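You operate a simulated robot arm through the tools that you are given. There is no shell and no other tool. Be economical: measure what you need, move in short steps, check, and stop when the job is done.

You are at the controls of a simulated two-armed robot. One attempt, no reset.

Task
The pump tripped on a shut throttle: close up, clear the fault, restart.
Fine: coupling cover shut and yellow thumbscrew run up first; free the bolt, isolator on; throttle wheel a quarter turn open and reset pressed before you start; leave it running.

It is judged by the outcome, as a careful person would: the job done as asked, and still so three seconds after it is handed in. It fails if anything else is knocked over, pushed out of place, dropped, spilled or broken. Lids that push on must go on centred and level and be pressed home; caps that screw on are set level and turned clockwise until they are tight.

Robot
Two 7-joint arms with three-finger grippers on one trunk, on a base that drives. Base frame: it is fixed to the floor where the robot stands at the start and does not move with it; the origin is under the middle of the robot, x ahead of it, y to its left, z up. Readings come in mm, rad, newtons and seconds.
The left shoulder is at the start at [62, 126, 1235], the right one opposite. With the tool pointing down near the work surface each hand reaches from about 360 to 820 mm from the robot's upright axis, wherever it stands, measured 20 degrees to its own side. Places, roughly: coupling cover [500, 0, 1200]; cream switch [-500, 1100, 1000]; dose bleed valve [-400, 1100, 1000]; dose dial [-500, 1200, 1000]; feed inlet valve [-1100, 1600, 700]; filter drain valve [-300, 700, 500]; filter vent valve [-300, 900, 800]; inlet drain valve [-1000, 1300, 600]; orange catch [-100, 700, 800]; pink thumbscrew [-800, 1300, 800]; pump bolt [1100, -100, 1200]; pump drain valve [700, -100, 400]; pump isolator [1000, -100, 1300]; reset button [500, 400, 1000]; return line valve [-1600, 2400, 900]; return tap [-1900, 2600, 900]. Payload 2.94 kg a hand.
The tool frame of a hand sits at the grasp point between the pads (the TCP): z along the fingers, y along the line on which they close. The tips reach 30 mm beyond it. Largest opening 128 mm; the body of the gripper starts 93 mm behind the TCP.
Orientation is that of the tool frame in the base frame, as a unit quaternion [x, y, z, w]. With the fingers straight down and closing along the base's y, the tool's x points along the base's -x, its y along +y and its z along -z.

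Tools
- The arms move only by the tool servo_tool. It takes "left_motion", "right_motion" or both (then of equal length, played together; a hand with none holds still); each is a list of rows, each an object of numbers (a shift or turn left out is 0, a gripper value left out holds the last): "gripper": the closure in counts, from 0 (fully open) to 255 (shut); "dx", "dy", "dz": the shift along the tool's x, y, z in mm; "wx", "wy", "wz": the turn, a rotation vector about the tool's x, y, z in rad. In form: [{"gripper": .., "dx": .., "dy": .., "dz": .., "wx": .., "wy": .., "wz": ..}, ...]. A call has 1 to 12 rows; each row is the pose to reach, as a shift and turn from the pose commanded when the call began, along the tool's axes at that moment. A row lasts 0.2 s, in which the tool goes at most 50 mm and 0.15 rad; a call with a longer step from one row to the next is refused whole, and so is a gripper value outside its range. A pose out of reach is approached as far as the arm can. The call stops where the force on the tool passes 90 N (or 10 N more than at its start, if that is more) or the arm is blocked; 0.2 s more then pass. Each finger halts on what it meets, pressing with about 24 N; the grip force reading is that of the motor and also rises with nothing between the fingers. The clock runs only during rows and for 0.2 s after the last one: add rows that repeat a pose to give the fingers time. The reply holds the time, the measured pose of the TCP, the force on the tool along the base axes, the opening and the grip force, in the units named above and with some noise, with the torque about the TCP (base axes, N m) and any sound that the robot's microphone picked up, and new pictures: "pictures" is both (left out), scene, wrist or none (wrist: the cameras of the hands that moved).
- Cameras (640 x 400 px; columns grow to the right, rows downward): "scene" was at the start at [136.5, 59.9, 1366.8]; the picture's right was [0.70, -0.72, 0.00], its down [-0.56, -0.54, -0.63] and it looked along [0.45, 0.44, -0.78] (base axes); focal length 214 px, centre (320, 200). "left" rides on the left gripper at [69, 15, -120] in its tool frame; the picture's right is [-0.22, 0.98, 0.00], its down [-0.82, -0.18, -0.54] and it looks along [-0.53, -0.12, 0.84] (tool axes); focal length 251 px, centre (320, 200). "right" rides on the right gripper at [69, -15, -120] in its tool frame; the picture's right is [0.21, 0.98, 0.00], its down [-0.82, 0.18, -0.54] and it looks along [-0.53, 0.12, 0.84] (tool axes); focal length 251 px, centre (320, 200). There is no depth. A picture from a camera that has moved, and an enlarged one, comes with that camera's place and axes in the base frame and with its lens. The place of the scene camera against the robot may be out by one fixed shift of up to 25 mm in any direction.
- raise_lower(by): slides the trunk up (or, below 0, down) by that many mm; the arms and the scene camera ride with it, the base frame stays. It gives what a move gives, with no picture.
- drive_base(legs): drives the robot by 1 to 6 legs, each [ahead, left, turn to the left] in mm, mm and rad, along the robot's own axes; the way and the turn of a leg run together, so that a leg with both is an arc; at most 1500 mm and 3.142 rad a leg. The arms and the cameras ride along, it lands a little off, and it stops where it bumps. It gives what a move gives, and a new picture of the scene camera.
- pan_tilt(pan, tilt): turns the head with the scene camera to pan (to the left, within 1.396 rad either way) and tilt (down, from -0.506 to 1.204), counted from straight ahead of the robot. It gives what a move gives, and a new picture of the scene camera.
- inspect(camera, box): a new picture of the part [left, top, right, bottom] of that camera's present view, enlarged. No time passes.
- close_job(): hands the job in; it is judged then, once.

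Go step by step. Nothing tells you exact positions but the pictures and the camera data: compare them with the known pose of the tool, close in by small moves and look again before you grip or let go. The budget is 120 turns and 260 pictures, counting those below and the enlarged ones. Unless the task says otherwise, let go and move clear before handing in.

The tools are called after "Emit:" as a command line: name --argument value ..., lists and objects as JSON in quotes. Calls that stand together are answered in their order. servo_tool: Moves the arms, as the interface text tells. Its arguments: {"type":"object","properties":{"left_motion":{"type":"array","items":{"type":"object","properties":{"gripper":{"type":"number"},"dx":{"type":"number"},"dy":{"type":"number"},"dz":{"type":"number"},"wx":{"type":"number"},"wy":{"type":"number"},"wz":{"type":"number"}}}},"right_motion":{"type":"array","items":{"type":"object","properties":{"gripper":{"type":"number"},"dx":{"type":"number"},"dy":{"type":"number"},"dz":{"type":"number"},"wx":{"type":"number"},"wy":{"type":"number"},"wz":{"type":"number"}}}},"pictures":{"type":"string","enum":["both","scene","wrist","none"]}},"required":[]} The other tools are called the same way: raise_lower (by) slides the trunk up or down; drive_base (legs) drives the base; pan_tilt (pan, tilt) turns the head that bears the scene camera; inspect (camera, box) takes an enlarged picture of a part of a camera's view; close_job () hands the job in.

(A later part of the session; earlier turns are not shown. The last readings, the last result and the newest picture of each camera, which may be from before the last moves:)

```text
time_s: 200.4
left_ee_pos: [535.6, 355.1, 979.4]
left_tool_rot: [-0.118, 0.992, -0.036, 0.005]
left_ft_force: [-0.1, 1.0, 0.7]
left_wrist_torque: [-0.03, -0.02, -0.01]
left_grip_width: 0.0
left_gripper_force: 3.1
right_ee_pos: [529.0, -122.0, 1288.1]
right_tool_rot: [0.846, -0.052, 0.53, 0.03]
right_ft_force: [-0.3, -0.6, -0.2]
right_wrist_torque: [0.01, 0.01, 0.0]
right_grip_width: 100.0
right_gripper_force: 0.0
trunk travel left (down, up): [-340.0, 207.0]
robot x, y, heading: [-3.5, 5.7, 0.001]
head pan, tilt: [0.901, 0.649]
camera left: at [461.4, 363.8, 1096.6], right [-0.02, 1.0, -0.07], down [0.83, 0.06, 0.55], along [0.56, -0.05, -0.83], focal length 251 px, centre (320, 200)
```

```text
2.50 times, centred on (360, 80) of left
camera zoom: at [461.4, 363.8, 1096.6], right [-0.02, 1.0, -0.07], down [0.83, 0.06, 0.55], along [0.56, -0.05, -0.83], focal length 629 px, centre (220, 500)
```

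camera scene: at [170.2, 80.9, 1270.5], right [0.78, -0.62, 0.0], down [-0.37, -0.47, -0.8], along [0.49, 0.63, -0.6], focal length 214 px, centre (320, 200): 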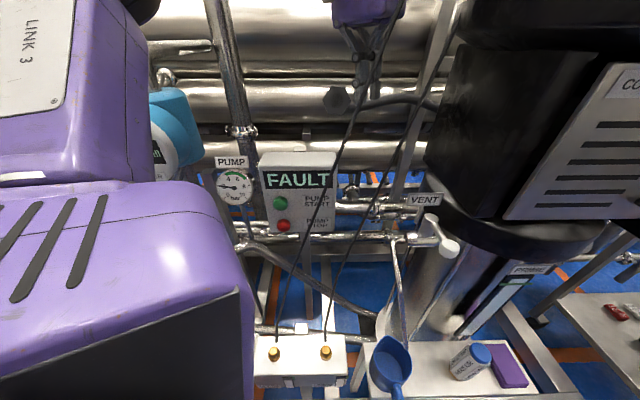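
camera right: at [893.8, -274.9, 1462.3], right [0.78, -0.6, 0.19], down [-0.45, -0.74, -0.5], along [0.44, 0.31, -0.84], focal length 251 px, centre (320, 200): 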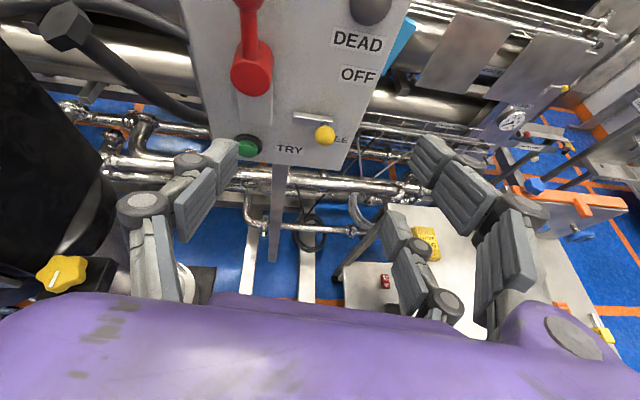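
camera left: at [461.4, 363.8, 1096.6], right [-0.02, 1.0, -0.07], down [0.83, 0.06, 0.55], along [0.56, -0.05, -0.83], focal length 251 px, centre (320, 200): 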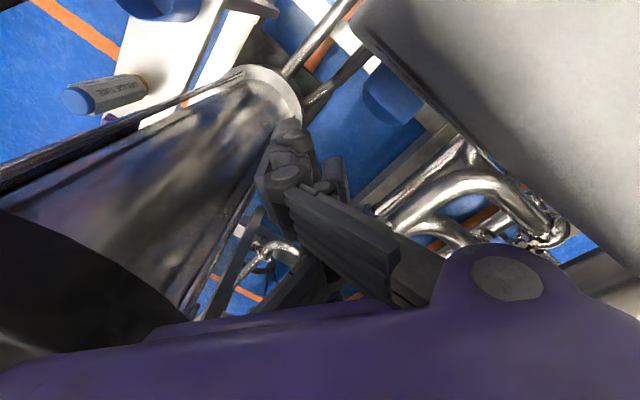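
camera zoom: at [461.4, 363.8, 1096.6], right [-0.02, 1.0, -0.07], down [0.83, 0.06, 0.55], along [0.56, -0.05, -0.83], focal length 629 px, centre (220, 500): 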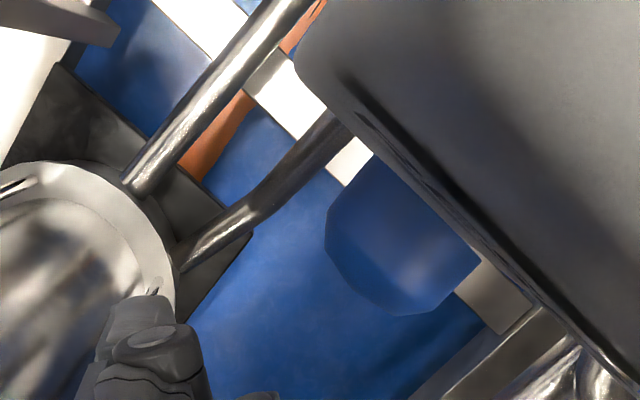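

The knob stands out from the panel's side, just ahead-left of the fingers. I press toward it in small steps.

Emit:
servo_tool --left_motion '[{"dx": 10, "dy": 8}, {"dx": 18, "dy": 15}, {"dx": 24, "dy": 21}, {"dx": 29, "dy": 26}, {"dx": 34, "dy": 30}]' --pictures "both"

```text
time_s: 201.4
left_ee_pos: [519.9, 362.0, 988.3]
left_tool_rot: [-0.111, 0.993, -0.043, 0.027]
left_ft_force: [39.9, -16.2, 7.3]
left_wrist_torque: [1.53, 3.44, -0.48]
left_grip_width: 0.3
left_gripper_force: 3.1
right_ee_pos: [528.3, -125.4, 1288.4]
right_tool_rot: [0.846, -0.054, 0.53, 0.03]
right_ft_force: [-1.5, 1.8, 0.8]
right_wrist_torque: [-0.05, 0.0, -0.02]
right_grip_width: 99.9
right_gripper_force: 0.2
trunk travel left (down, up): [-340.0, 207.0]
robot x, y, heading: [3.6, 4.6, -0.009]
head pan, tilt: [0.901, 0.649]
stopped in row 4 (left hand): the force on the tool passed its limit at 96 N (the readings are from after the stop); the commanded pose is now the measured one
camera scene: at [172.6, 78.1, 1270.5], right [0.78, -0.63, 0.0], down [-0.38, -0.47, -0.8], along [0.5, 0.62, -0.6], focal length 214 px, centre (320, 200)
camera left: at [439.8, 372.1, 1102.8], right [0.0, 1.0, -0.08], down [0.81, 0.05, 0.59], along [0.59, -0.06, -0.8], focal length 251 px, centre (320, 200)
```

scene: 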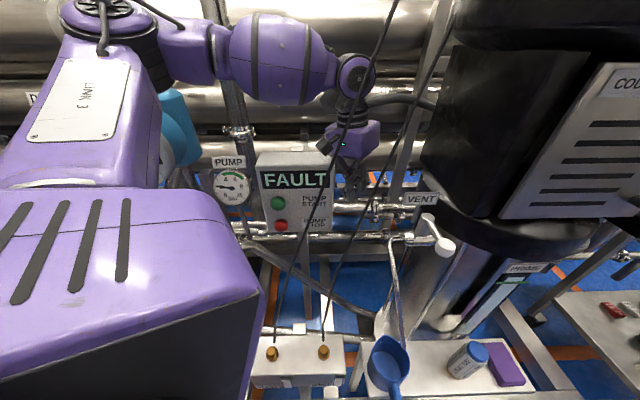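
left: 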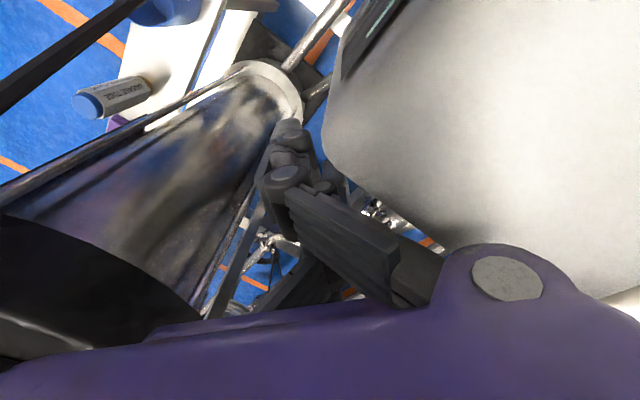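

The hand's camera side caught the panel edge. I back off, roll the hand so that side faces away, and press again.

Emit:
servo_tool --left_motion '[{"dx": -10, "dy": -12}, {"dx": -16, "dy": -20}, {"dx": -16, "dy": -20, "wz": -0.14, "wy": -0.03}, {"dx": -16, "dy": -20, "wz": -0.28, "wy": -0.04}, {"dx": -16, "dy": -20, "wz": -0.42, "wy": -0.05}, {"dx": -16, "dy": -20, "wz": -0.56, "wy": -0.05}, {"dx": -16, "dy": -20, "wz": -0.7, "wy": -0.05}, {"dx": -16, "dy": -20, "wz": -0.84, "wy": -0.05}, {"dx": -16, "dy": -20, "wz": -0.98, "wy": -0.05}, {"dx": -16, "dy": -20, "wz": -1.08, "wy": -0.05}]' --pictures "wrist"

```text
time_s: 203.6
left_ee_pos: [532.8, 349.4, 987.3]
left_tool_rot: [-0.61, 0.791, -0.041, 0.019]
left_ft_force: [0.6, -0.2, -0.3]
left_wrist_torque: [0.01, 0.0, 0.03]
left_grip_width: 0.0
left_gripper_force: 2.7
right_ee_pos: [529.1, -123.9, 1289.5]
right_tool_rot: [0.847, -0.053, 0.529, 0.03]
right_ft_force: [0.2, 1.1, 0.1]
right_wrist_torque: [-0.02, -0.04, -0.01]
right_grip_width: 99.9
right_gripper_force: 0.1
trunk travel left (down, up): [-340.0, 207.0]
robot x, y, heading: [4.1, 4.3, 0.003]
head pan, tilt: [0.901, 0.649]
camera left: at [490.4, 293.2, 1105.7], right [-0.89, 0.46, -0.09], down [0.34, 0.77, 0.54], along [0.32, 0.44, -0.84], focal length 251 px, centre (320, 200)
```

left: 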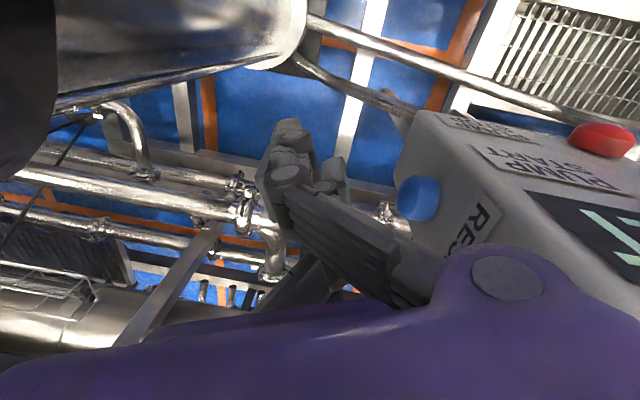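

Now RESET and its blue button are plainly visible, in line with the fingers. I press toward it.

Emit:
servo_tool --left_motion '[{"dx": -7, "dy": 16}, {"dx": -11, "dy": 25}, {"dx": -14, "dy": 32}, {"dx": -16, "dy": 38}, {"dx": -18, "dy": 43}, {"dx": -20, "dy": 48}]' --pictures "both"

```text
time_s: 205.2
left_ee_pos: [491.9, 380.3, 1015.5]
left_tool_rot: [-0.599, 0.798, 0.009, 0.068]
left_ft_force: [-0.4, 0.2, -1.1]
left_wrist_torque: [0.02, 0.0, 0.04]
left_grip_width: 0.0
left_gripper_force: 3.2
right_ee_pos: [527.5, -140.1, 1285.2]
right_tool_rot: [0.846, -0.057, 0.529, 0.026]
right_ft_force: [-1.2, -0.2, 0.2]
right_wrist_torque: [0.04, -0.02, 0.02]
right_grip_width: 99.6
right_gripper_force: 0.2
trunk travel left (down, up): [-340.0, 207.0]
robot x, y, heading: [-1.1, 4.4, -0.004]
head pan, tilt: [0.901, 0.649]
heard: click
stopped in row 6 (left hand): the arm was blocked; the commanded pose is now the measured one
camera scene: at [169.9, 64.9, 1270.1], right [0.78, -0.62, -0.01], down [-0.38, -0.46, -0.8], along [0.5, 0.63, -0.6], focal length 214 px, centre (320, 200)
camera left: at [446.9, 308.6, 1123.9], right [-0.88, 0.48, -0.04], down [0.34, 0.68, 0.65], along [0.34, 0.55, -0.76], focal length 251 px, centre (320, 200)
```

scene: 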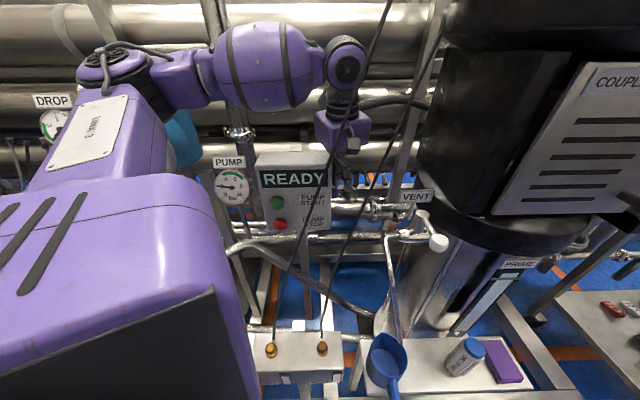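
left: 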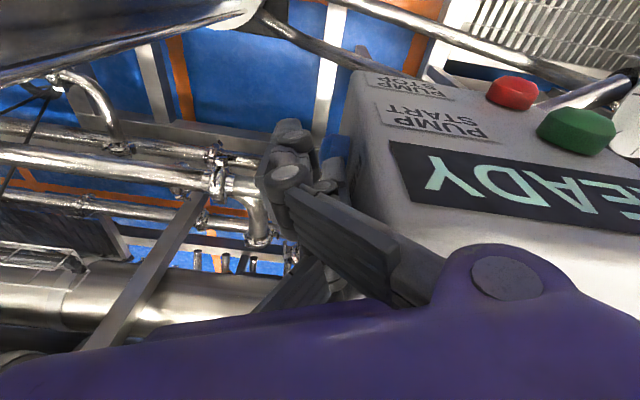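

The panel clicked and now reads READY. I withdraw to the right, rise over the panel and move to the front of it for PUMP START.

Emit:
servo_tool --left_motion '[{"dx": 7, "dy": -19, "dz": 0}, {"dx": 16, "dy": -42, "dz": 1}, {"dx": 11, "dy": -45, "dz": -43}, {"dx": 6, "dy": -48, "dz": -86}, {"dx": 0, "dy": -51, "dz": -129}, {"dx": -5, "dy": -54, "dz": -172}, {"dx": -10, "dy": -56, "dz": -212}, {"dx": -5, "dy": -10, "dz": -216}, {"dx": -1, "dy": 36, "dz": -219}, {"dx": 4, "dy": 82, "dz": -223}, {"dx": 8, "dy": 128, "dz": -227}, {"dx": 13, "dy": 173, "dz": -230}]' --pictures "wrist"

```text
time_s: 207.8
left_ee_pos: [301.7, 411.0, 1223.1]
left_tool_rot: [-0.601, 0.797, 0.0, 0.058]
left_ft_force: [0.6, 0.1, -0.5]
left_wrist_torque: [0.02, 0.01, 0.01]
left_grip_width: 0.0
left_gripper_force: 2.7
right_ee_pos: [528.9, -125.6, 1287.2]
right_tool_rot: [0.846, -0.053, 0.529, 0.031]
right_ft_force: [0.4, 0.8, -0.6]
right_wrist_torque: [0.03, -0.01, 0.01]
right_grip_width: 100.1
right_gripper_force: 0.0
trunk travel left (down, up): [-340.0, 207.0]
robot x, y, heading: [2.8, 6.7, -0.003]
head pan, tilt: [0.901, 0.649]
camera left: at [256.2, 341.6, 1333.4], right [-0.88, 0.48, -0.05], down [0.34, 0.7, 0.63], along [0.33, 0.53, -0.78], focal length 251 px, centre (320, 200)
```

left: 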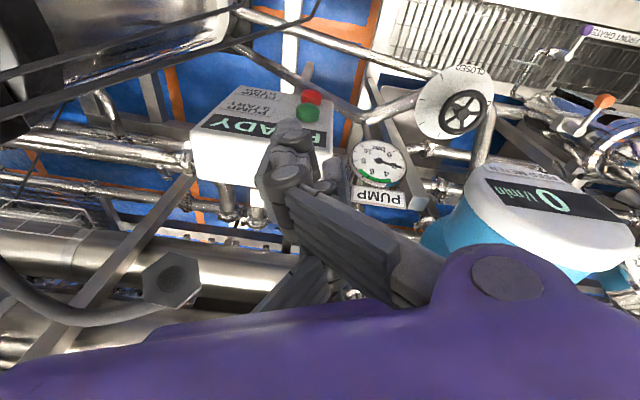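

I see the READY panel with the green button at about (348, 440, 966), and the dial beyond. I check the throttle pointer and lower the fingers in front of START.

Emit:
inspect --camera "left" --box '[390, 50, 510, 150]'

Emit:
servo_tool --left_motion '[{"dx": 20, "dy": 1, "dz": 35}, {"dx": 30, "dy": 2, "dz": 77}, {"dx": 36, "dy": 3, "dz": 118}, {"dx": 41, "dy": 4, "dz": 160, "wy": -0.08}, {"dx": 41, "dy": 5, "dz": 200, "wy": -0.17}, {"dx": 41, "dy": 5, "dz": 235, "wy": -0.25}]' --pictures "both"

```text
4.00 times, centred on (450, 100) of left
camera zoom: at [256.2, 341.6, 1333.4], right [-0.88, 0.48, -0.05], down [0.34, 0.7, 0.63], along [0.33, 0.53, -0.78], focal length 1006 px, centre (-200, 600)
```

zoom: 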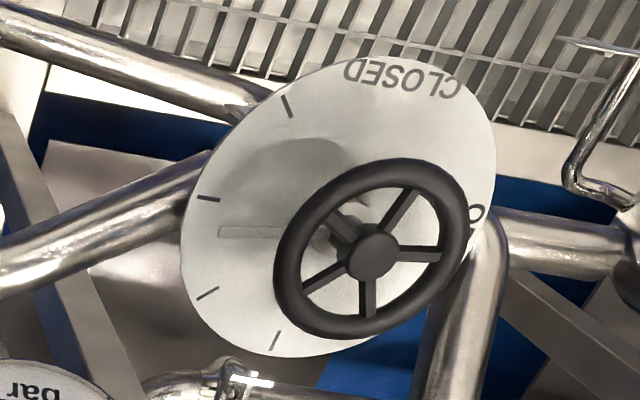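

```text
time_s: 209.1
left_ee_pos: [334.1, 404.7, 1031.0]
left_tool_rot: [-0.6, 0.786, 0.061, 0.132]
left_ft_force: [-26.7, -28.0, 36.4]
left_wrist_torque: [0.71, -0.43, 0.26]
left_grip_width: 0.0
left_gripper_force: 2.7
left hand out of reach, approached as far as the arm can: row 4, 5, 6
right_ee_pos: [528.6, -125.8, 1287.6]
right_tool_rot: [0.847, -0.052, 0.528, 0.03]
right_ft_force: [1.5, 2.3, -0.3]
right_wrist_torque: [-0.1, -0.01, -0.15]
right_grip_width: 99.8
right_gripper_force: 0.1
trunk travel left (down, up): [-340.0, 207.0]
robot x, y, heading: [-0.2, 4.8, -0.001]
head pan, tilt: [0.901, 0.649]
stopped in row 6 (left hand): the force on the tool passed its limit at 142 N (the readings are from after the stop); the commanded pose is now the measured one
camera scene: at [170.6, 78.3, 1270.6], right [0.78, -0.62, 0.0], down [-0.38, -0.47, -0.8], along [0.5, 0.62, -0.6], focal length 214 px, centre (320, 200)
camera left: at [286.2, 316.2, 1124.9], right [-0.89, 0.46, 0.0], down [0.3, 0.58, 0.76], along [0.35, 0.67, -0.65], focal length 251 px, centre (320, 200)
```

scene: 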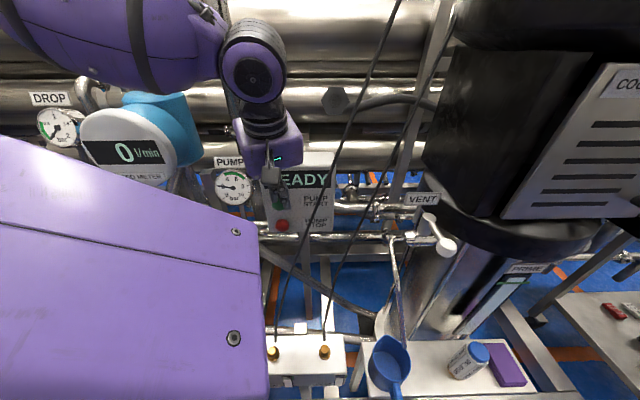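
left: 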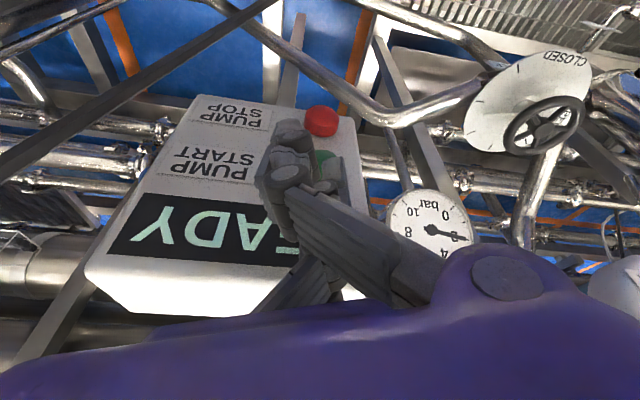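

The throttle pointer sits on the 90° tick. The hand came onto the panel face too high, being at its reach limit; I back off, lower the trunk, and then press START.

Emit:
servo_tool --left_motion '[{"dx": 18, "dy": 7, "dz": -5}, {"dx": 36, "dy": 14, "dz": -11}, {"dx": 45, "dy": 18, "dz": -14}]' --pictures "none"

Emit:
raise_lower --by -47

Emit:
inspect --camera "left" --box '[0, 0, 640, 400]'

```text
time_s: 209.9
left_ee_pos: [339.4, 378.8, 1052.1]
left_tool_rot: [-0.601, 0.786, 0.061, 0.129]
left_ft_force: [-0.4, -0.1, 0.6]
left_wrist_torque: [0.0, -0.03, 0.03]
left_grip_width: 0.0
left_gripper_force: 3.1
left hand out of reach, approached as far as the arm can: row 1, 2, 3
right_ee_pos: [528.6, -123.5, 1287.9]
right_tool_rot: [0.846, -0.053, 0.529, 0.03]
right_ft_force: [-0.6, -0.5, 0.6]
right_wrist_torque: [0.01, 0.04, -0.02]
right_grip_width: 99.6
right_gripper_force: 0.1
trunk travel left (down, up): [-340.0, 207.0]
robot x, y, heading: [3.4, 4.3, -0.002]
head pan, tilt: [0.901, 0.649]
```

```text
time_s: 210.8
left_ee_pos: [344.8, 379.1, 997.9]
left_tool_rot: [-0.6, 0.789, 0.073, 0.114]
left_ft_force: [-0.4, 0.0, -0.5]
left_wrist_torque: [0.03, 0.02, -0.03]
left_grip_width: 0.0
left_gripper_force: 2.5
right_ee_pos: [528.6, -123.4, 1240.6]
right_tool_rot: [0.846, -0.053, 0.53, 0.03]
right_ft_force: [-0.4, 0.0, -0.1]
right_wrist_torque: [0.02, 0.0, -0.03]
right_grip_width: 99.9
right_gripper_force: 0.1
trunk travel left (down, up): [-293.0, 254.0]
robot x, y, heading: [4.2, 7.1, -0.001]
head pan, tilt: [0.901, 0.649]
```

```text
1.00 times, centred on (320, 200) of left (not enlarged: the box is as wide or as high as the picture)
camera zoom: at [299.8, 290.4, 1093.1], right [-0.89, 0.46, 0.04], down [0.33, 0.58, 0.74], along [0.32, 0.67, -0.67], focal length 251 px, centre (320, 200)
```

zoom: 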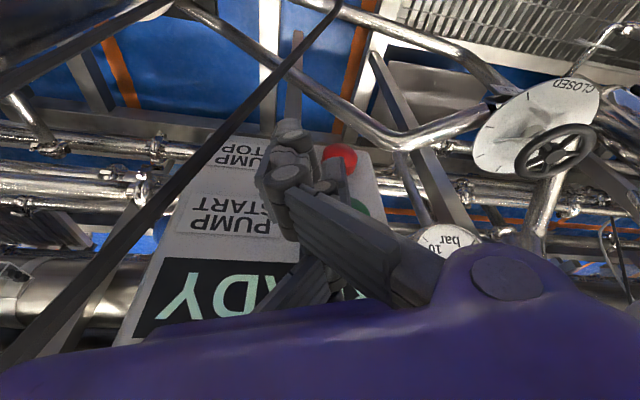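

I'm too close for the arm here. I raise the left hand, retract the right, and re-place the base square to the panel at a comfortable distance.

Emit:
servo_tool --left_motion '[{"dz": -44}, {"dz": -88}, {"dz": -132}, {"dz": -176}, {"dz": -205}]' --right_motion '[{"dx": -16, "dy": 8, "dz": -32}, {"dx": -31, "dy": 16, "dz": -64}, {"dx": -47, "dy": 10, "dz": -96}, {"dx": -62, "dy": 0, "dz": -128}, {"dx": -78, "dy": -20, "dz": -160}]' --pictures "none"

Emit:
drive_base --legs '[[-220, 0, 0], [0, 0, 0.92]]'

Emit:
pan_tilt --pan 0.0 --tilt 0.4

```text
time_s: 211.5
left_ee_pos: [335.1, 355.3, 1099.8]
left_tool_rot: [-0.6, 0.789, 0.073, 0.114]
left_ft_force: [0.3, 0.0, -0.9]
left_wrist_torque: [0.01, 0.03, 0.0]
left_grip_width: 0.0
left_gripper_force: 3.1
right_ee_pos: [445.4, -130.2, 1242.0]
right_tool_rot: [0.846, -0.061, 0.529, 0.031]
right_ft_force: [1.0, -20.2, 6.3]
right_wrist_torque: [1.32, 0.81, 3.01]
right_grip_width: 99.7
right_gripper_force: 0.0
trunk travel left (down, up): [-293.0, 254.0]
robot x, y, heading: [-1.8, 2.7, 0.001]
head pan, tilt: [0.901, 0.649]
stopped in row 3 (right hand): the force on the tool passed its limit at 118 N (the readings are from after the stop); the commanded pose is now the measured one
```

```text
time_s: 215.6
left_ee_pos: [-291.9, 485.7, 1099.7]
left_tool_rot: [0.888, -0.44, -0.116, -0.07]
left_ft_force: [0.1, 0.9, -0.5]
left_wrist_torque: [0.02, 0.03, -0.01]
left_grip_width: 0.0
left_gripper_force: 2.8
right_ee_pos: [160.1, 278.0, 1242.6]
right_tool_rot: [0.784, 0.321, 0.489, -0.207]
right_ft_force: [42.3, 1.6, 14.9]
right_wrist_torque: [-1.32, 3.99, 3.36]
right_grip_width: 99.6
right_gripper_force: 0.1
trunk travel left (down, up): [-293.0, 254.0]
robot x, y, heading: [-218.9, 8.0, 0.918]
head pan, tilt: [0.901, 0.649]
camera scene: at [-167.6, 204.7, 1223.6], right [0.96, 0.29, 0.0], down [0.18, -0.59, -0.79], along [-0.23, 0.76, -0.61], focal length 214 px, centre (320, 200)
```

scene: 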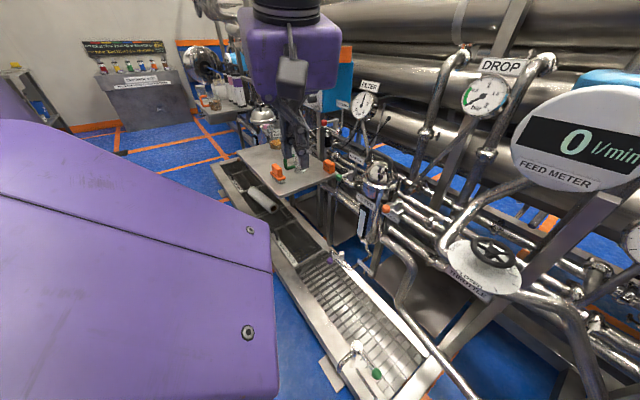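

```text
time_s: 216.8
left_ee_pos: [-290.5, 485.1, 1099.8]
left_tool_rot: [0.888, -0.44, -0.116, -0.069]
left_ft_force: [-0.1, -0.1, 0.0]
left_wrist_torque: [0.01, -0.01, -0.01]
left_grip_width: 0.1
left_gripper_force: 2.8
right_ee_pos: [161.4, 278.7, 1245.9]
right_tool_rot: [0.785, 0.318, 0.488, -0.21]
right_ft_force: [31.0, -37.6, 54.2]
right_wrist_torque: [-2.81, 9.53, 8.24]
right_grip_width: 99.7
right_gripper_force: 0.1
trunk travel left (down, up): [-293.0, 254.0]
robot x, y, heading: [-217.3, 4.1, 0.918]
head pan, tilt: [0.0, 0.4]
camera scene: at [-172.9, 208.9, 1243.4], right [0.94, 0.33, 0.0], down [0.14, -0.4, -0.9], along [-0.3, 0.85, -0.43], focal length 214 px, centre (320, 200)
```

scene: 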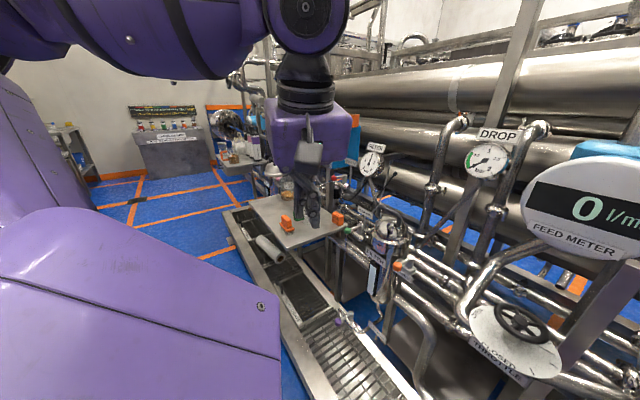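

The right arm was crowding the head, so I ease it forward and inward. Then I shift the base right so the left hand can reach START from the front.

Emit:
servo_tool --right_motion '[{"dx": 10, "dz": 22}, {"dx": 20, "dz": 44, "dy": -30}, {"dx": 20, "dz": 44, "dy": -65}, {"dx": 20, "dz": 44, "dy": -100}]' --pictures "none"

Emit:
drive_base --legs '[[0, -200, 0]]'

Emit:
pan_tilt --pan 0.0 --tilt 0.45

```text
time_s: 217.8
left_ee_pos: [-291.3, 484.0, 1098.8]
left_tool_rot: [0.888, -0.44, -0.116, -0.069]
left_ft_force: [0.0, 0.1, 0.6]
left_wrist_torque: [0.0, 0.03, 0.02]
left_grip_width: 0.0
left_gripper_force: 2.8
right_ee_pos: [140.7, 366.7, 1245.1]
right_tool_rot: [0.784, 0.318, 0.489, -0.212]
right_ft_force: [-0.2, -0.3, -0.5]
right_wrist_torque: [0.03, -0.01, 0.02]
right_grip_width: 99.8
right_gripper_force: 0.0
right hand out of reach, approached as far as the arm can: row 4
trunk travel left (down, up): [-293.0, 254.0]
robot x, y, heading: [-212.4, 6.1, 0.919]
head pan, tilt: [0.0, 0.4]
```

```text
time_s: 220.2
left_ee_pos: [-131.3, 361.6, 1100.9]
left_tool_rot: [0.888, -0.439, -0.116, -0.07]
left_ft_force: [0.4, -0.7, -0.4]
left_wrist_torque: [0.0, -0.01, 0.02]
left_grip_width: 0.0
left_gripper_force: 2.7
right_ee_pos: [300.8, 245.3, 1243.1]
right_tool_rot: [0.785, 0.32, 0.487, -0.209]
right_ft_force: [0.9, -1.2, 0.0]
right_wrist_torque: [-0.03, 0.01, -0.02]
right_grip_width: 99.6
right_gripper_force: 0.1
trunk travel left (down, up): [-293.0, 254.0]
robot x, y, heading: [-53.1, -118.5, 0.919]
head pan, tilt: [0.0, 0.4]
camera scene: at [-47.9, 64.1, 1242.4], right [0.7, 0.72, 0.0], down [0.31, -0.3, -0.9], along [-0.65, 0.63, -0.43], focal length 214 px, centre (320, 200)
```

scene: 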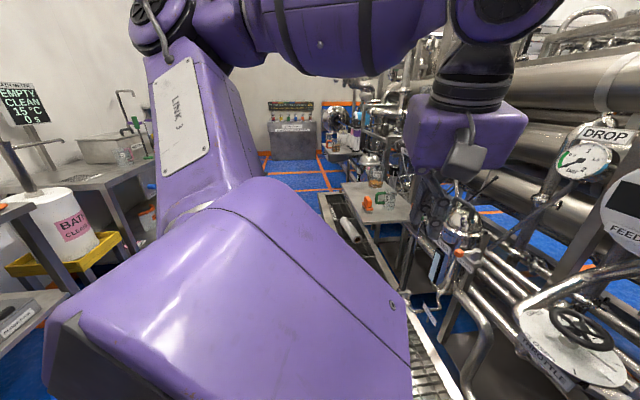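

```text
time_s: 220.8
left_ee_pos: [-132.2, 361.6, 1099.3]
left_tool_rot: [0.888, -0.439, -0.116, -0.07]
left_ft_force: [0.7, -0.4, -0.3]
left_wrist_torque: [0.03, 0.02, -0.01]
left_grip_width: 0.0
left_gripper_force: 3.2
right_ee_pos: [302.7, 245.8, 1243.7]
right_tool_rot: [0.786, 0.318, 0.487, -0.209]
right_ft_force: [0.1, -0.3, -0.5]
right_wrist_torque: [0.0, 0.03, -0.01]
right_grip_width: 99.8
right_gripper_force: 0.1
trunk travel left (down, up): [-293.0, 254.0]
robot x, y, heading: [-57.6, -119.7, 0.922]
head pan, tilt: [0.0, 0.45]
camera scene: at [-46.4, 64.6, 1239.0], right [0.71, 0.71, 0.0], down [0.33, -0.33, -0.88], along [-0.62, 0.63, -0.47], focal length 214 px, centre (320, 200)
```

scene: 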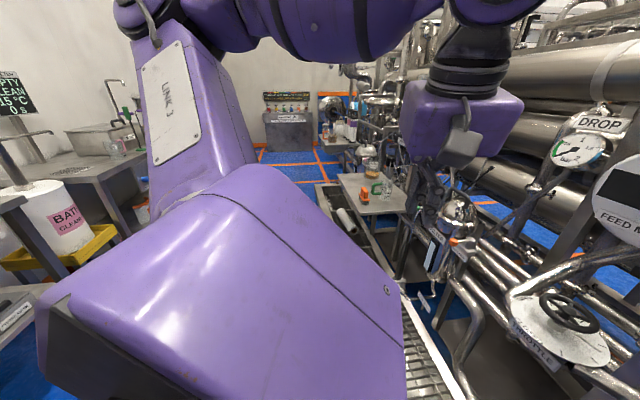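

I move the left hand across in front of the panel at height and then lower it before START.

Emit:
servo_tool --left_motion '[{"dx": 25, "dy": -37, "dz": -5}, {"dx": 50, "dy": -74, "dz": -10}, {"dx": 74, "dy": -111, "dz": -16}, {"dx": 99, "dy": -148, "dz": -21}, {"dx": 124, "dy": -185, "dz": -26}, {"dx": 149, "dy": -222, "dz": -31}, {"dx": 174, "dy": -259, "dz": -36}, {"dx": 198, "dy": -296, "dz": -42}, {"dx": 223, "dy": -333, "dz": -47}, {"dx": 248, "dy": -370, "dz": -52}, {"dx": 261, "dy": -369, "dz": -6}, {"dx": 273, "dy": -368, "dz": 40}]' --pictures "wrist"

```text
time_s: 223.4
left_ee_pos: [140.0, 406.2, 1038.5]
left_tool_rot: [0.888, -0.439, -0.116, -0.071]
left_ft_force: [0.5, 0.5, -0.2]
left_wrist_torque: [0.02, -0.01, -0.01]
left_grip_width: 0.2
left_gripper_force: 3.2
left hand out of reach, approached as far as the arm can: row 7, 8, 9, 10, 11, 12
right_ee_pos: [301.8, 245.0, 1243.2]
right_tool_rot: [0.786, 0.318, 0.487, -0.209]
right_ft_force: [0.6, -0.1, 0.4]
right_wrist_torque: [0.0, 0.01, 0.0]
right_grip_width: 99.8
right_gripper_force: 0.1
trunk travel left (down, up): [-293.0, 254.0]
robot x, y, heading: [-58.5, -116.9, 0.923]
head pan, tilt: [0.0, 0.45]
camera left: at [186.3, 319.4, 1134.3], right [-0.9, -0.43, 0.03], down [-0.26, 0.61, 0.74], along [-0.34, 0.66, -0.67], focal length 251 px, centre (320, 200)
```

left: 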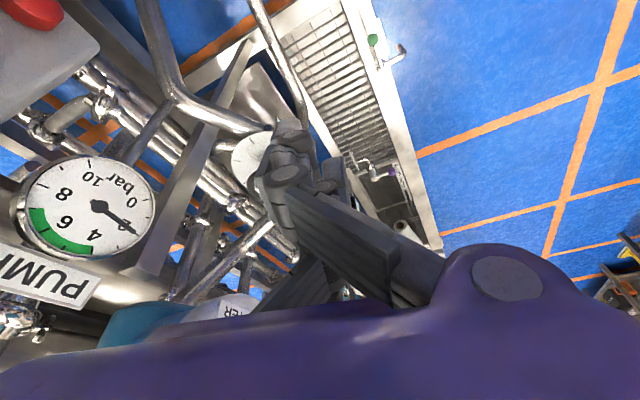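

The left wrist roll limits its reach; I roll it back to neutral while moving toward the pre-press point.

Emit:
servo_tool --left_motion '[{"wz": 0.14}, {"wz": 0.28, "dx": 6, "dy": -6}, {"wz": 0.42, "dx": 15, "dy": -14}, {"wz": 0.56, "dx": 30, "dy": -28}, {"wz": 0.7, "dx": 45, "dy": -42, "dz": -5}, {"wz": 0.84, "dx": 60, "dy": -57, "dz": -10}, {"wz": 0.98, "dx": 75, "dy": -72, "dz": -15}, {"wz": 1.12, "dx": 90, "dy": -86, "dz": -15}, {"wz": 1.25, "dx": 105, "dy": -100, "dz": -10}, {"wz": 1.25, "dx": 118, "dy": -114, "dz": -5}, {"wz": 1.25, "dx": 128, "dy": -126, "dz": 0}, {"wz": 1.25, "dx": 132, "dy": -126, "dz": 12}]' --pictures "wrist"

```text
time_s: 226.0
left_ee_pos: [154.8, 418.5, 1045.9]
left_tool_rot: [-0.465, 0.875, 0.134, -0.011]
left_ft_force: [-0.4, 1.2, 0.0]
left_wrist_torque: [-0.04, 0.0, 0.01]
left_grip_width: 0.1
left_gripper_force: 2.8
left hand out of reach, approached as far as the arm can: row 3, 4, 5, 6, 7, 8, 9, 10, 11, 12
right_ee_pos: [301.6, 245.9, 1242.9]
right_tool_rot: [0.786, 0.318, 0.487, -0.21]
right_ft_force: [-0.1, -0.7, 0.1]
right_wrist_torque: [0.0, -0.01, 0.0]
right_grip_width: 99.7
right_gripper_force: 0.0
trunk travel left (down, up): [-293.0, 254.0]
robot x, y, heading: [-56.3, -115.3, 0.919]
head pan, tilt: [0.0, 0.45]
camera left: at [119.2, 343.7, 1156.8], right [-0.67, 0.69, 0.26], down [0.69, 0.45, 0.56], along [0.27, 0.56, -0.78], focal length 251 px, centre (320, 200)
```

left: 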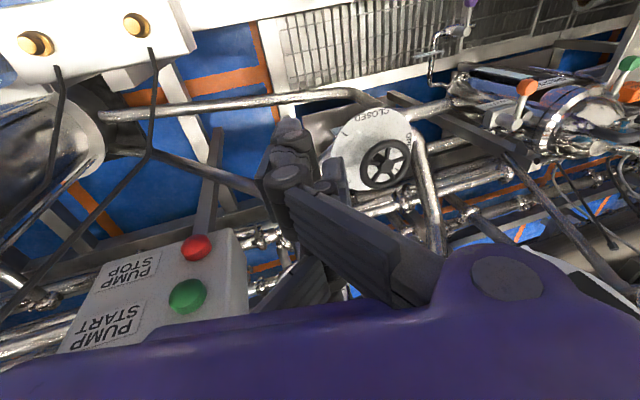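

START is visible at lower left of the view. The sideways lean is what limits the arm; I correct it to a forward pitch and move to the pre-press point.

Emit:
servo_tool --left_motion '[{"wx": 0.05, "wy": -0.109}, {"wx": 0.1, "wy": -0.218}, {"wx": 0.151, "wy": -0.326}, {"wx": 0.202, "wy": -0.435, "dx": -8, "dy": -20}, {"wx": 0.252, "wy": -0.544, "dx": -18, "dy": -45}, {"wx": 0.252, "wy": -0.544, "dx": -28, "dy": -73}, {"wx": 0.252, "wy": -0.544, "dx": -38, "dy": -100, "dz": 5}, {"wx": 0.252, "wy": -0.544, "dx": -48, "dy": -127, "dz": 12}, {"wx": 0.252, "wy": -0.544, "dx": -59, "dy": -154, "dz": 20}, {"wx": 0.252, "wy": -0.544, "dx": -59, "dy": -154, "dz": 25}]' --pictures "wrist"

```text
time_s: 228.2
left_ee_pos: [255.0, 394.2, 1031.9]
left_tool_rot: [-0.409, 0.856, 0.145, 0.282]
left_ft_force: [0.0, 0.1, 0.2]
left_wrist_torque: [-0.01, -0.03, -0.01]
left_grip_width: 0.0
left_gripper_force: 3.4
left hand out of reach, approached as far as the arm can: row 7, 8, 9, 10
right_ee_pos: [301.1, 245.5, 1242.9]
right_tool_rot: [0.786, 0.318, 0.488, -0.21]
right_ft_force: [-0.3, 0.3, 0.1]
right_wrist_torque: [-0.04, 0.01, 0.01]
right_grip_width: 99.7
right_gripper_force: 0.1
trunk travel left (down, up): [-293.0, 254.0]
robot x, y, heading: [-60.2, -115.1, 0.92]
head pan, tilt: [0.0, 0.45]
camera left: at [164.4, 305.4, 1085.3], right [-0.65, 0.74, 0.15], down [0.36, 0.14, 0.92], along [0.67, 0.66, -0.36], focal length 251 px, centre (320, 200)
```

left: 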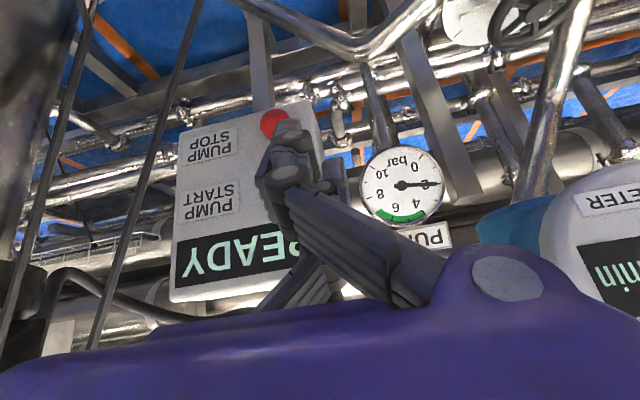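

The fingers point at START, about 45 mm left of it. I close the right gripper for clearance, shift the base 45 mm right, and press.

Emit:
servo_tool --right_motion '[{"gripper": 255}, {"gripper": 255}, {"gripper": 255}]' --pictures "none"

Emit:
drive_base --legs '[[0, -45, 0]]'

Emit:
servo_tool --left_motion '[{"dx": -2, "dz": 28}, {"dx": -5, "dz": 56}, {"dx": -18, "dz": 66}, {"dx": -30, "dz": 76}, {"dx": -43, "dz": 85}]' --pictures "wrist"

```text
time_s: 229.0
left_ee_pos: [254.9, 394.1, 1032.0]
left_tool_rot: [-0.408, 0.856, 0.144, 0.282]
left_ft_force: [-0.2, 1.0, 0.8]
left_wrist_torque: [-0.02, 0.0, 0.0]
left_grip_width: 0.0
left_gripper_force: 3.1
right_ee_pos: [301.1, 244.7, 1242.2]
right_tool_rot: [0.786, 0.319, 0.487, -0.21]
right_ft_force: [0.0, -0.5, -0.4]
right_wrist_torque: [0.02, 0.01, 0.03]
right_grip_width: 0.0
right_gripper_force: 3.2
trunk travel left (down, up): [-293.0, 254.0]
robot x, y, heading: [-56.3, -118.0, 0.918]
head pan, tilt: [0.0, 0.45]
```

```text
time_s: 230.1
left_ee_pos: [292.1, 368.7, 1032.9]
left_tool_rot: [-0.409, 0.856, 0.144, 0.281]
left_ft_force: [0.2, -0.2, -0.7]
left_wrist_torque: [0.03, 0.0, -0.01]
left_grip_width: 0.1
left_gripper_force: 3.0
right_ee_pos: [336.7, 218.1, 1243.2]
right_tool_rot: [0.786, 0.318, 0.487, -0.21]
right_ft_force: [-0.1, -0.6, 0.0]
right_wrist_torque: [-0.01, -0.01, 0.0]
right_grip_width: 0.0
right_gripper_force: 2.9
trunk travel left (down, up): [-293.0, 254.0]
robot x, y, heading: [-19.7, -143.3, 0.926]
head pan, tilt: [0.0, 0.45]
camera scene: at [-10.7, 38.1, 1238.4], right [0.71, 0.7, 0.0], down [0.33, -0.34, -0.88], along [-0.62, 0.63, -0.47], focal length 214 px, centre (320, 200)
```

scene: 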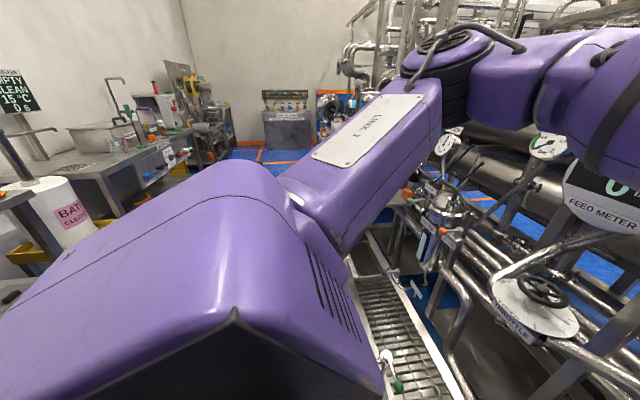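

```text
time_s: 231.3
left_ee_pos: [302.3, 433.2, 1002.5]
left_tool_rot: [-0.408, 0.856, 0.145, 0.281]
left_ft_force: [-2.7, -2.1, 0.5]
left_wrist_torque: [0.0, -0.02, -0.01]
left_grip_width: 0.1
left_gripper_force: 2.7
left hand out of reach, approached as far as the arm can: row 1, 2, 3, 4, 5
right_ee_pos: [338.7, 217.7, 1244.2]
right_tool_rot: [0.787, 0.316, 0.486, -0.211]
right_ft_force: [-0.3, 0.1, -0.7]
right_wrist_torque: [-0.01, -0.02, -0.02]
right_grip_width: 0.2
right_gripper_force: 3.3
trunk travel left (down, up): [-293.0, 254.0]
robot x, y, heading: [-23.2, -146.4, 0.92]
head pan, tilt: [0.0, 0.45]
camera left: at [211.2, 344.3, 1056.4], right [-0.65, 0.74, 0.15], down [0.36, 0.14, 0.92], along [0.67, 0.66, -0.36], focal length 251 px, centre (320, 200)
```

left: 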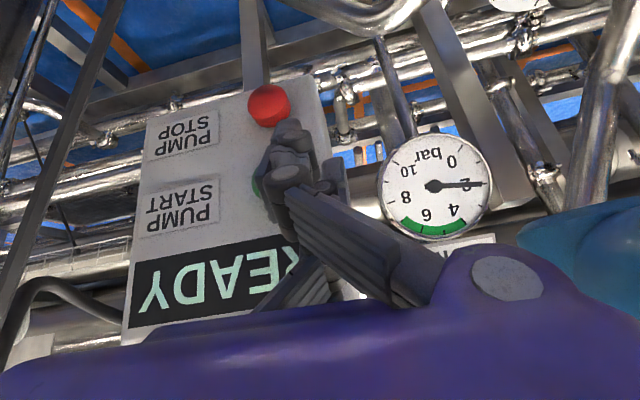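

I'm beside the button; the base needs to be further right for the left arm. I drop and retract the right hand away from the cords, back the left off, shift the base right, and line up again.

Emit:
servo_tool --left_motion '[{"dx": 16, "dz": -12}, {"dx": 32, "dy": -1, "dz": -24}, {"dx": 32, "dy": -1, "dz": -24}, {"dx": 32, "dy": -1, "dz": -24}, {"dx": 32, "dy": -1, "dz": -24}, {"dx": 32, "dy": -1, "dz": -24}, {"dx": 32, "dy": -1, "dz": -24}, {"dx": 32, "dy": -1, "dz": -24}]' --right_motion '[{"dx": -36, "dz": 17}, {"dx": -72, "dz": 35}, {"dx": -108, "dz": 52}, {"dx": -144, "dz": 70}, {"dx": -180, "dz": 87}, {"dx": -197, "dy": 4, "dz": 52}, {"dx": -214, "dy": 8, "dz": 17}, {"dx": -231, "dy": 12, "dz": -18}]' --pictures "none"

Emit:
drive_base --legs '[[0, -120, 0]]'

Emit:
servo_tool --left_motion '[{"dx": -2, "dy": 40, "dz": 6}, {"dx": -5, "dy": 82, "dz": 12}]' --pictures "wrist"

```text
time_s: 233.1
left_ee_pos: [277.5, 400.6, 1001.0]
left_tool_rot: [-0.409, 0.856, 0.145, 0.281]
left_ft_force: [-0.3, -0.5, -0.4]
left_wrist_torque: [-0.03, -0.03, 0.03]
left_grip_width: 0.1
left_gripper_force: 3.3
right_ee_pos: [365.7, 216.1, 1076.6]
right_tool_rot: [0.786, 0.318, 0.487, -0.209]
right_ft_force: [-0.8, -0.3, 0.9]
right_wrist_torque: [0.0, 0.0, 0.0]
right_grip_width: 0.0
right_gripper_force: 3.0
right hand out of reach, approached as far as the arm can: row 2, 3, 4, 5, 6, 7, 8
trunk travel left (down, up): [-293.0, 254.0]
robot x, y, heading: [-22.4, -140.9, 0.92]
head pan, tilt: [0.0, 0.45]
```

```text
time_s: 234.7
left_ee_pos: [366.3, 332.3, 1000.9]
left_tool_rot: [-0.408, 0.857, 0.145, 0.281]
left_ft_force: [0.0, -0.3, -0.1]
left_wrist_torque: [0.03, -0.01, 0.03]
left_grip_width: 0.2
left_gripper_force: 3.1
right_ee_pos: [455.9, 146.2, 1077.2]
right_tool_rot: [0.787, 0.317, 0.487, -0.208]
right_ft_force: [0.0, -0.2, 0.4]
right_wrist_torque: [0.0, -0.01, 0.03]
right_grip_width: 0.1
right_gripper_force: 3.1
trunk travel left (down, up): [-293.0, 254.0]
robot x, y, heading: [65.8, -211.1, 0.922]
head pan, tilt: [0.0, 0.45]
camera scene: at [198.7, -22.0, 1242.4], right [0.8, -0.61, 0.0], down [-0.26, -0.35, -0.9], along [0.55, 0.72, -0.44], focal length 214 px, centre (320, 200)
```

scene: 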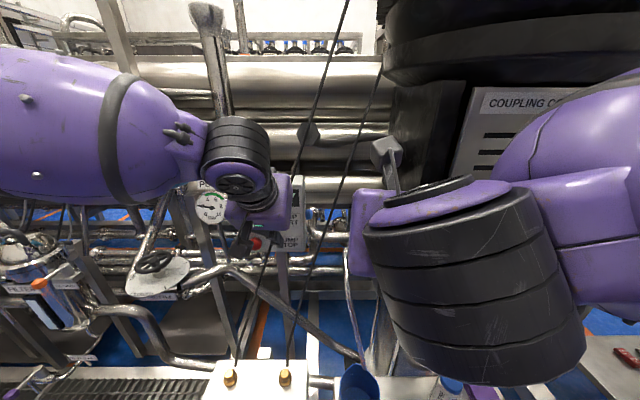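

```text
time_s: 235.3
left_ee_pos: [308.0, 392.7, 995.7]
left_tool_rot: [-0.407, 0.857, 0.144, 0.282]
left_ft_force: [0.7, 0.7, 0.1]
left_wrist_torque: [-0.01, -0.03, 0.0]
left_grip_width: 0.0
left_gripper_force: 2.8
right_ee_pos: [454.4, 147.4, 1077.9]
right_tool_rot: [0.787, 0.317, 0.487, -0.208]
right_ft_force: [0.2, 0.1, -0.3]
right_wrist_torque: [0.02, 0.0, -0.03]
right_grip_width: 0.0
right_gripper_force: 3.0
trunk travel left (down, up): [-293.0, 254.0]
robot x, y, heading: [66.3, -213.6, 0.922]
head pan, tilt: [0.0, 0.45]
camera left: at [217.9, 303.8, 1049.4], right [-0.65, 0.74, 0.14], down [0.36, 0.14, 0.92], along [0.67, 0.65, -0.36], focal length 251 px, centre (320, 200)
5 turns are left
```

left: 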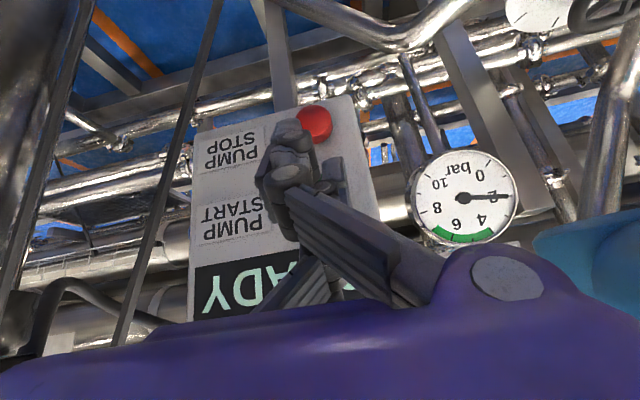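

Lined up: START is about 14 mm right and 40 mm ahead of the fingertips. I shift right and press in.

Emit:
servo_tool --left_motion '[{"dy": -14}, {"dx": -16, "dy": -14, "dz": 12}, {"dx": -26, "dy": -14, "dz": 19}, {"dx": -34, "dy": -14, "dz": 25}, {"dx": -42, "dy": -14, "dz": 31}, {"dx": -48, "dy": -14, "dz": 36}]' --pictures "both"

```text
time_s: 236.5
left_ee_pos: [338.6, 406.3, 998.4]
left_tool_rot: [-0.409, 0.858, 0.143, 0.276]
left_ft_force: [-40.4, -36.4, 27.2]
left_wrist_torque: [1.0, -1.19, -0.28]
left_grip_width: 0.1
left_gripper_force: 2.8
right_ee_pos: [445.8, 141.0, 1081.3]
right_tool_rot: [0.784, 0.318, 0.49, -0.21]
right_ft_force: [0.1, -0.1, -0.5]
right_wrist_torque: [0.01, 0.0, 0.0]
right_grip_width: 0.0
right_gripper_force: 3.1
trunk travel left (down, up): [-293.0, 254.0]
robot x, y, heading: [65.6, -213.8, 0.923]
head pan, tilt: [0.0, 0.45]
stopped in row 5 (left hand): the force on the tool passed its limit at 97 N (the readings are from after the stop); the commanded pose is now the measured one
camera scene: at [189.1, -30.1, 1244.6], right [0.8, -0.6, 0.0], down [-0.26, -0.34, -0.9], along [0.55, 0.72, -0.43], focal length 214 px, centre (320, 200)
camera left: at [247.6, 318.1, 1053.2], right [-0.65, 0.75, 0.14], down [0.37, 0.14, 0.92], along [0.66, 0.65, -0.37], focal length 251 px, centre (320, 200)
4 turns are left
```

scene: 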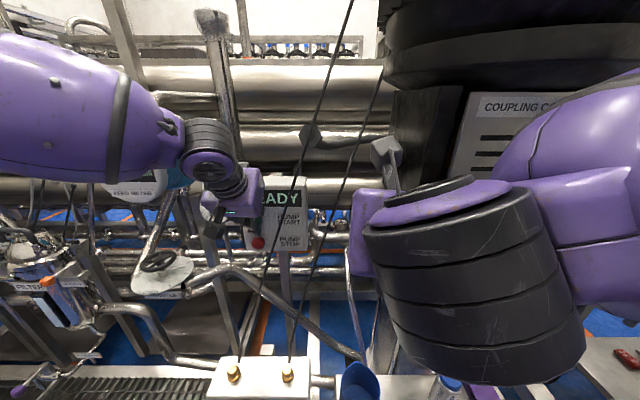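
left: 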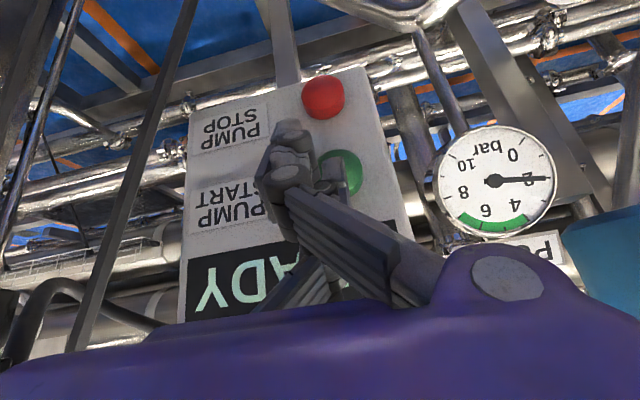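

The fingertips landed on the face right of the button (now visible to the left of them). I back off, shift left and press again, then a second press slightly to the side for certainty.

Emit:
servo_tool --left_motion '[{"dx": 12, "dz": -9}, {"dx": 20, "dz": -15, "dy": 10}, {"dx": 20, "dz": -15, "dy": 27}, {"dx": 8, "dz": -6, "dy": 27}, {"dx": -2, "dz": 2, "dy": 27}, {"dx": -10, "dz": 8, "dy": 27}, {"dx": -16, "dz": 12, "dy": 27}]' --pictures "both"

Emit:
servo_tool --left_motion '[{"dx": 12, "dz": -9}, {"dx": 24, "dz": -18}, {"dx": 32, "dz": -24}]' --pictures "both"

```text
time_s: 237.9
left_ee_pos: [317.1, 422.5, 992.6]
left_tool_rot: [-0.409, 0.862, 0.138, 0.267]
left_ft_force: [-37.0, -37.9, 30.4]
left_wrist_torque: [0.8, -0.97, -0.38]
left_grip_width: 0.0
left_gripper_force: 2.8
right_ee_pos: [444.9, 140.0, 1082.6]
right_tool_rot: [0.784, 0.319, 0.489, -0.211]
right_ft_force: [-0.7, -0.4, -0.2]
right_wrist_torque: [0.0, 0.03, -0.02]
right_grip_width: 0.0
right_gripper_force: 2.9
trunk travel left (down, up): [-293.0, 254.0]
robot x, y, heading: [65.1, -215.5, 0.924]
head pan, tilt: [0.0, 0.45]
heard: click
stopped in row 6 (left hand): the force on the tool passed its limit at 98 N (the readings are from after the stop); the commanded pose is now the measured one
camera scene: at [187.8, -31.2, 1244.6], right [0.8, -0.6, 0.0], down [-0.26, -0.34, -0.9], along [0.54, 0.72, -0.43], focal length 214 px, centre (320, 200)
camera left: at [226.9, 335.1, 1051.0], right [-0.65, 0.75, 0.14], down [0.38, 0.16, 0.91], along [0.66, 0.64, -0.39], focal length 251 px, centre (320, 200)
```

scene: 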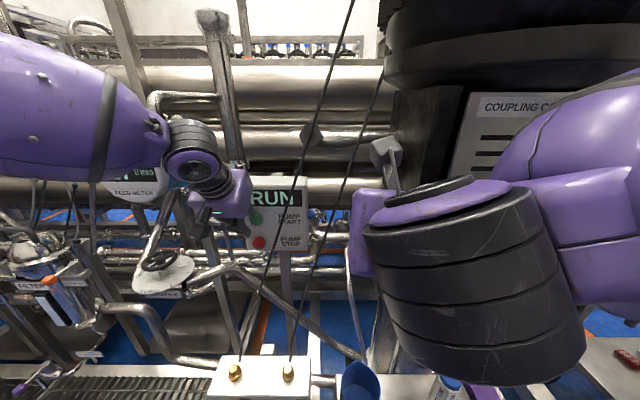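
left: 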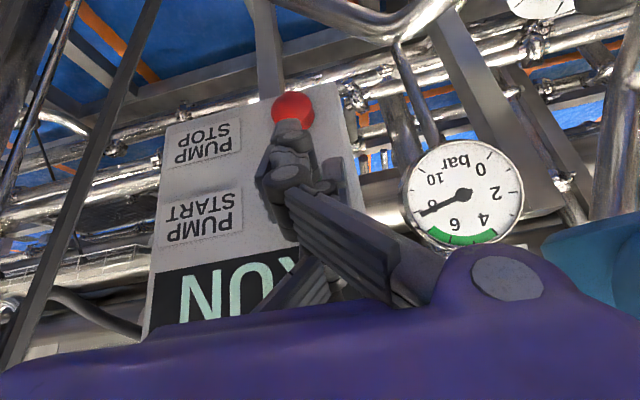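

```text
time_s: 238.7
left_ee_pos: [296.7, 398.7, 987.4]
left_tool_rot: [-0.409, 0.863, 0.137, 0.262]
left_ft_force: [0.6, -0.1, 1.9]
left_wrist_torque: [-0.01, 0.0, -0.03]
left_grip_width: 0.1
left_gripper_force: 3.5
right_ee_pos: [451.5, 145.8, 1078.5]
right_tool_rot: [0.786, 0.32, 0.486, -0.21]
right_ft_force: [-0.2, -0.3, 0.9]
right_wrist_torque: [0.0, -0.01, -0.01]
right_grip_width: 0.0
right_gripper_force: 2.6
trunk travel left (down, up): [-293.0, 254.0]
robot x, y, heading: [67.3, -213.4, 0.925]
head pan, tilt: [0.0, 0.45]
camera scene: at [195.9, -23.6, 1242.3], right [0.8, -0.6, 0.0], down [-0.26, -0.35, -0.9], along [0.54, 0.72, -0.44], focal length 214 px, centre (320, 200)
camera left: at [207.5, 311.7, 1046.2], right [-0.65, 0.75, 0.14], down [0.39, 0.16, 0.91], along [0.65, 0.64, -0.4], focal length 251 px, centre (320, 200)
3 turns are left
```

scene: 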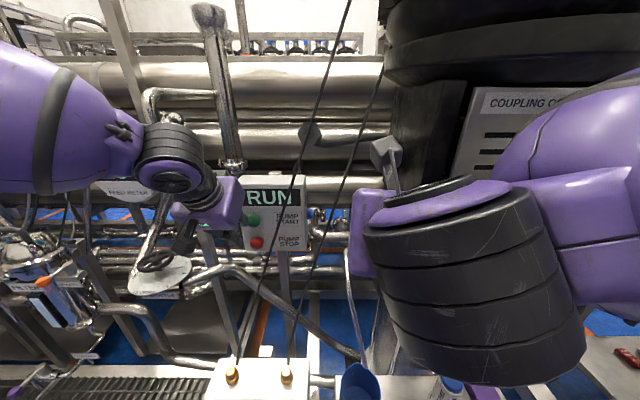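
left: 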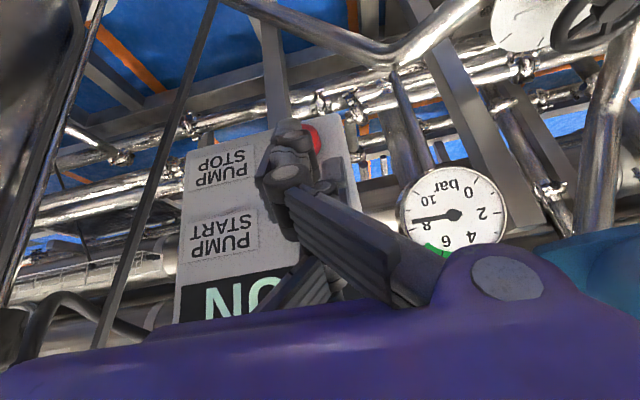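

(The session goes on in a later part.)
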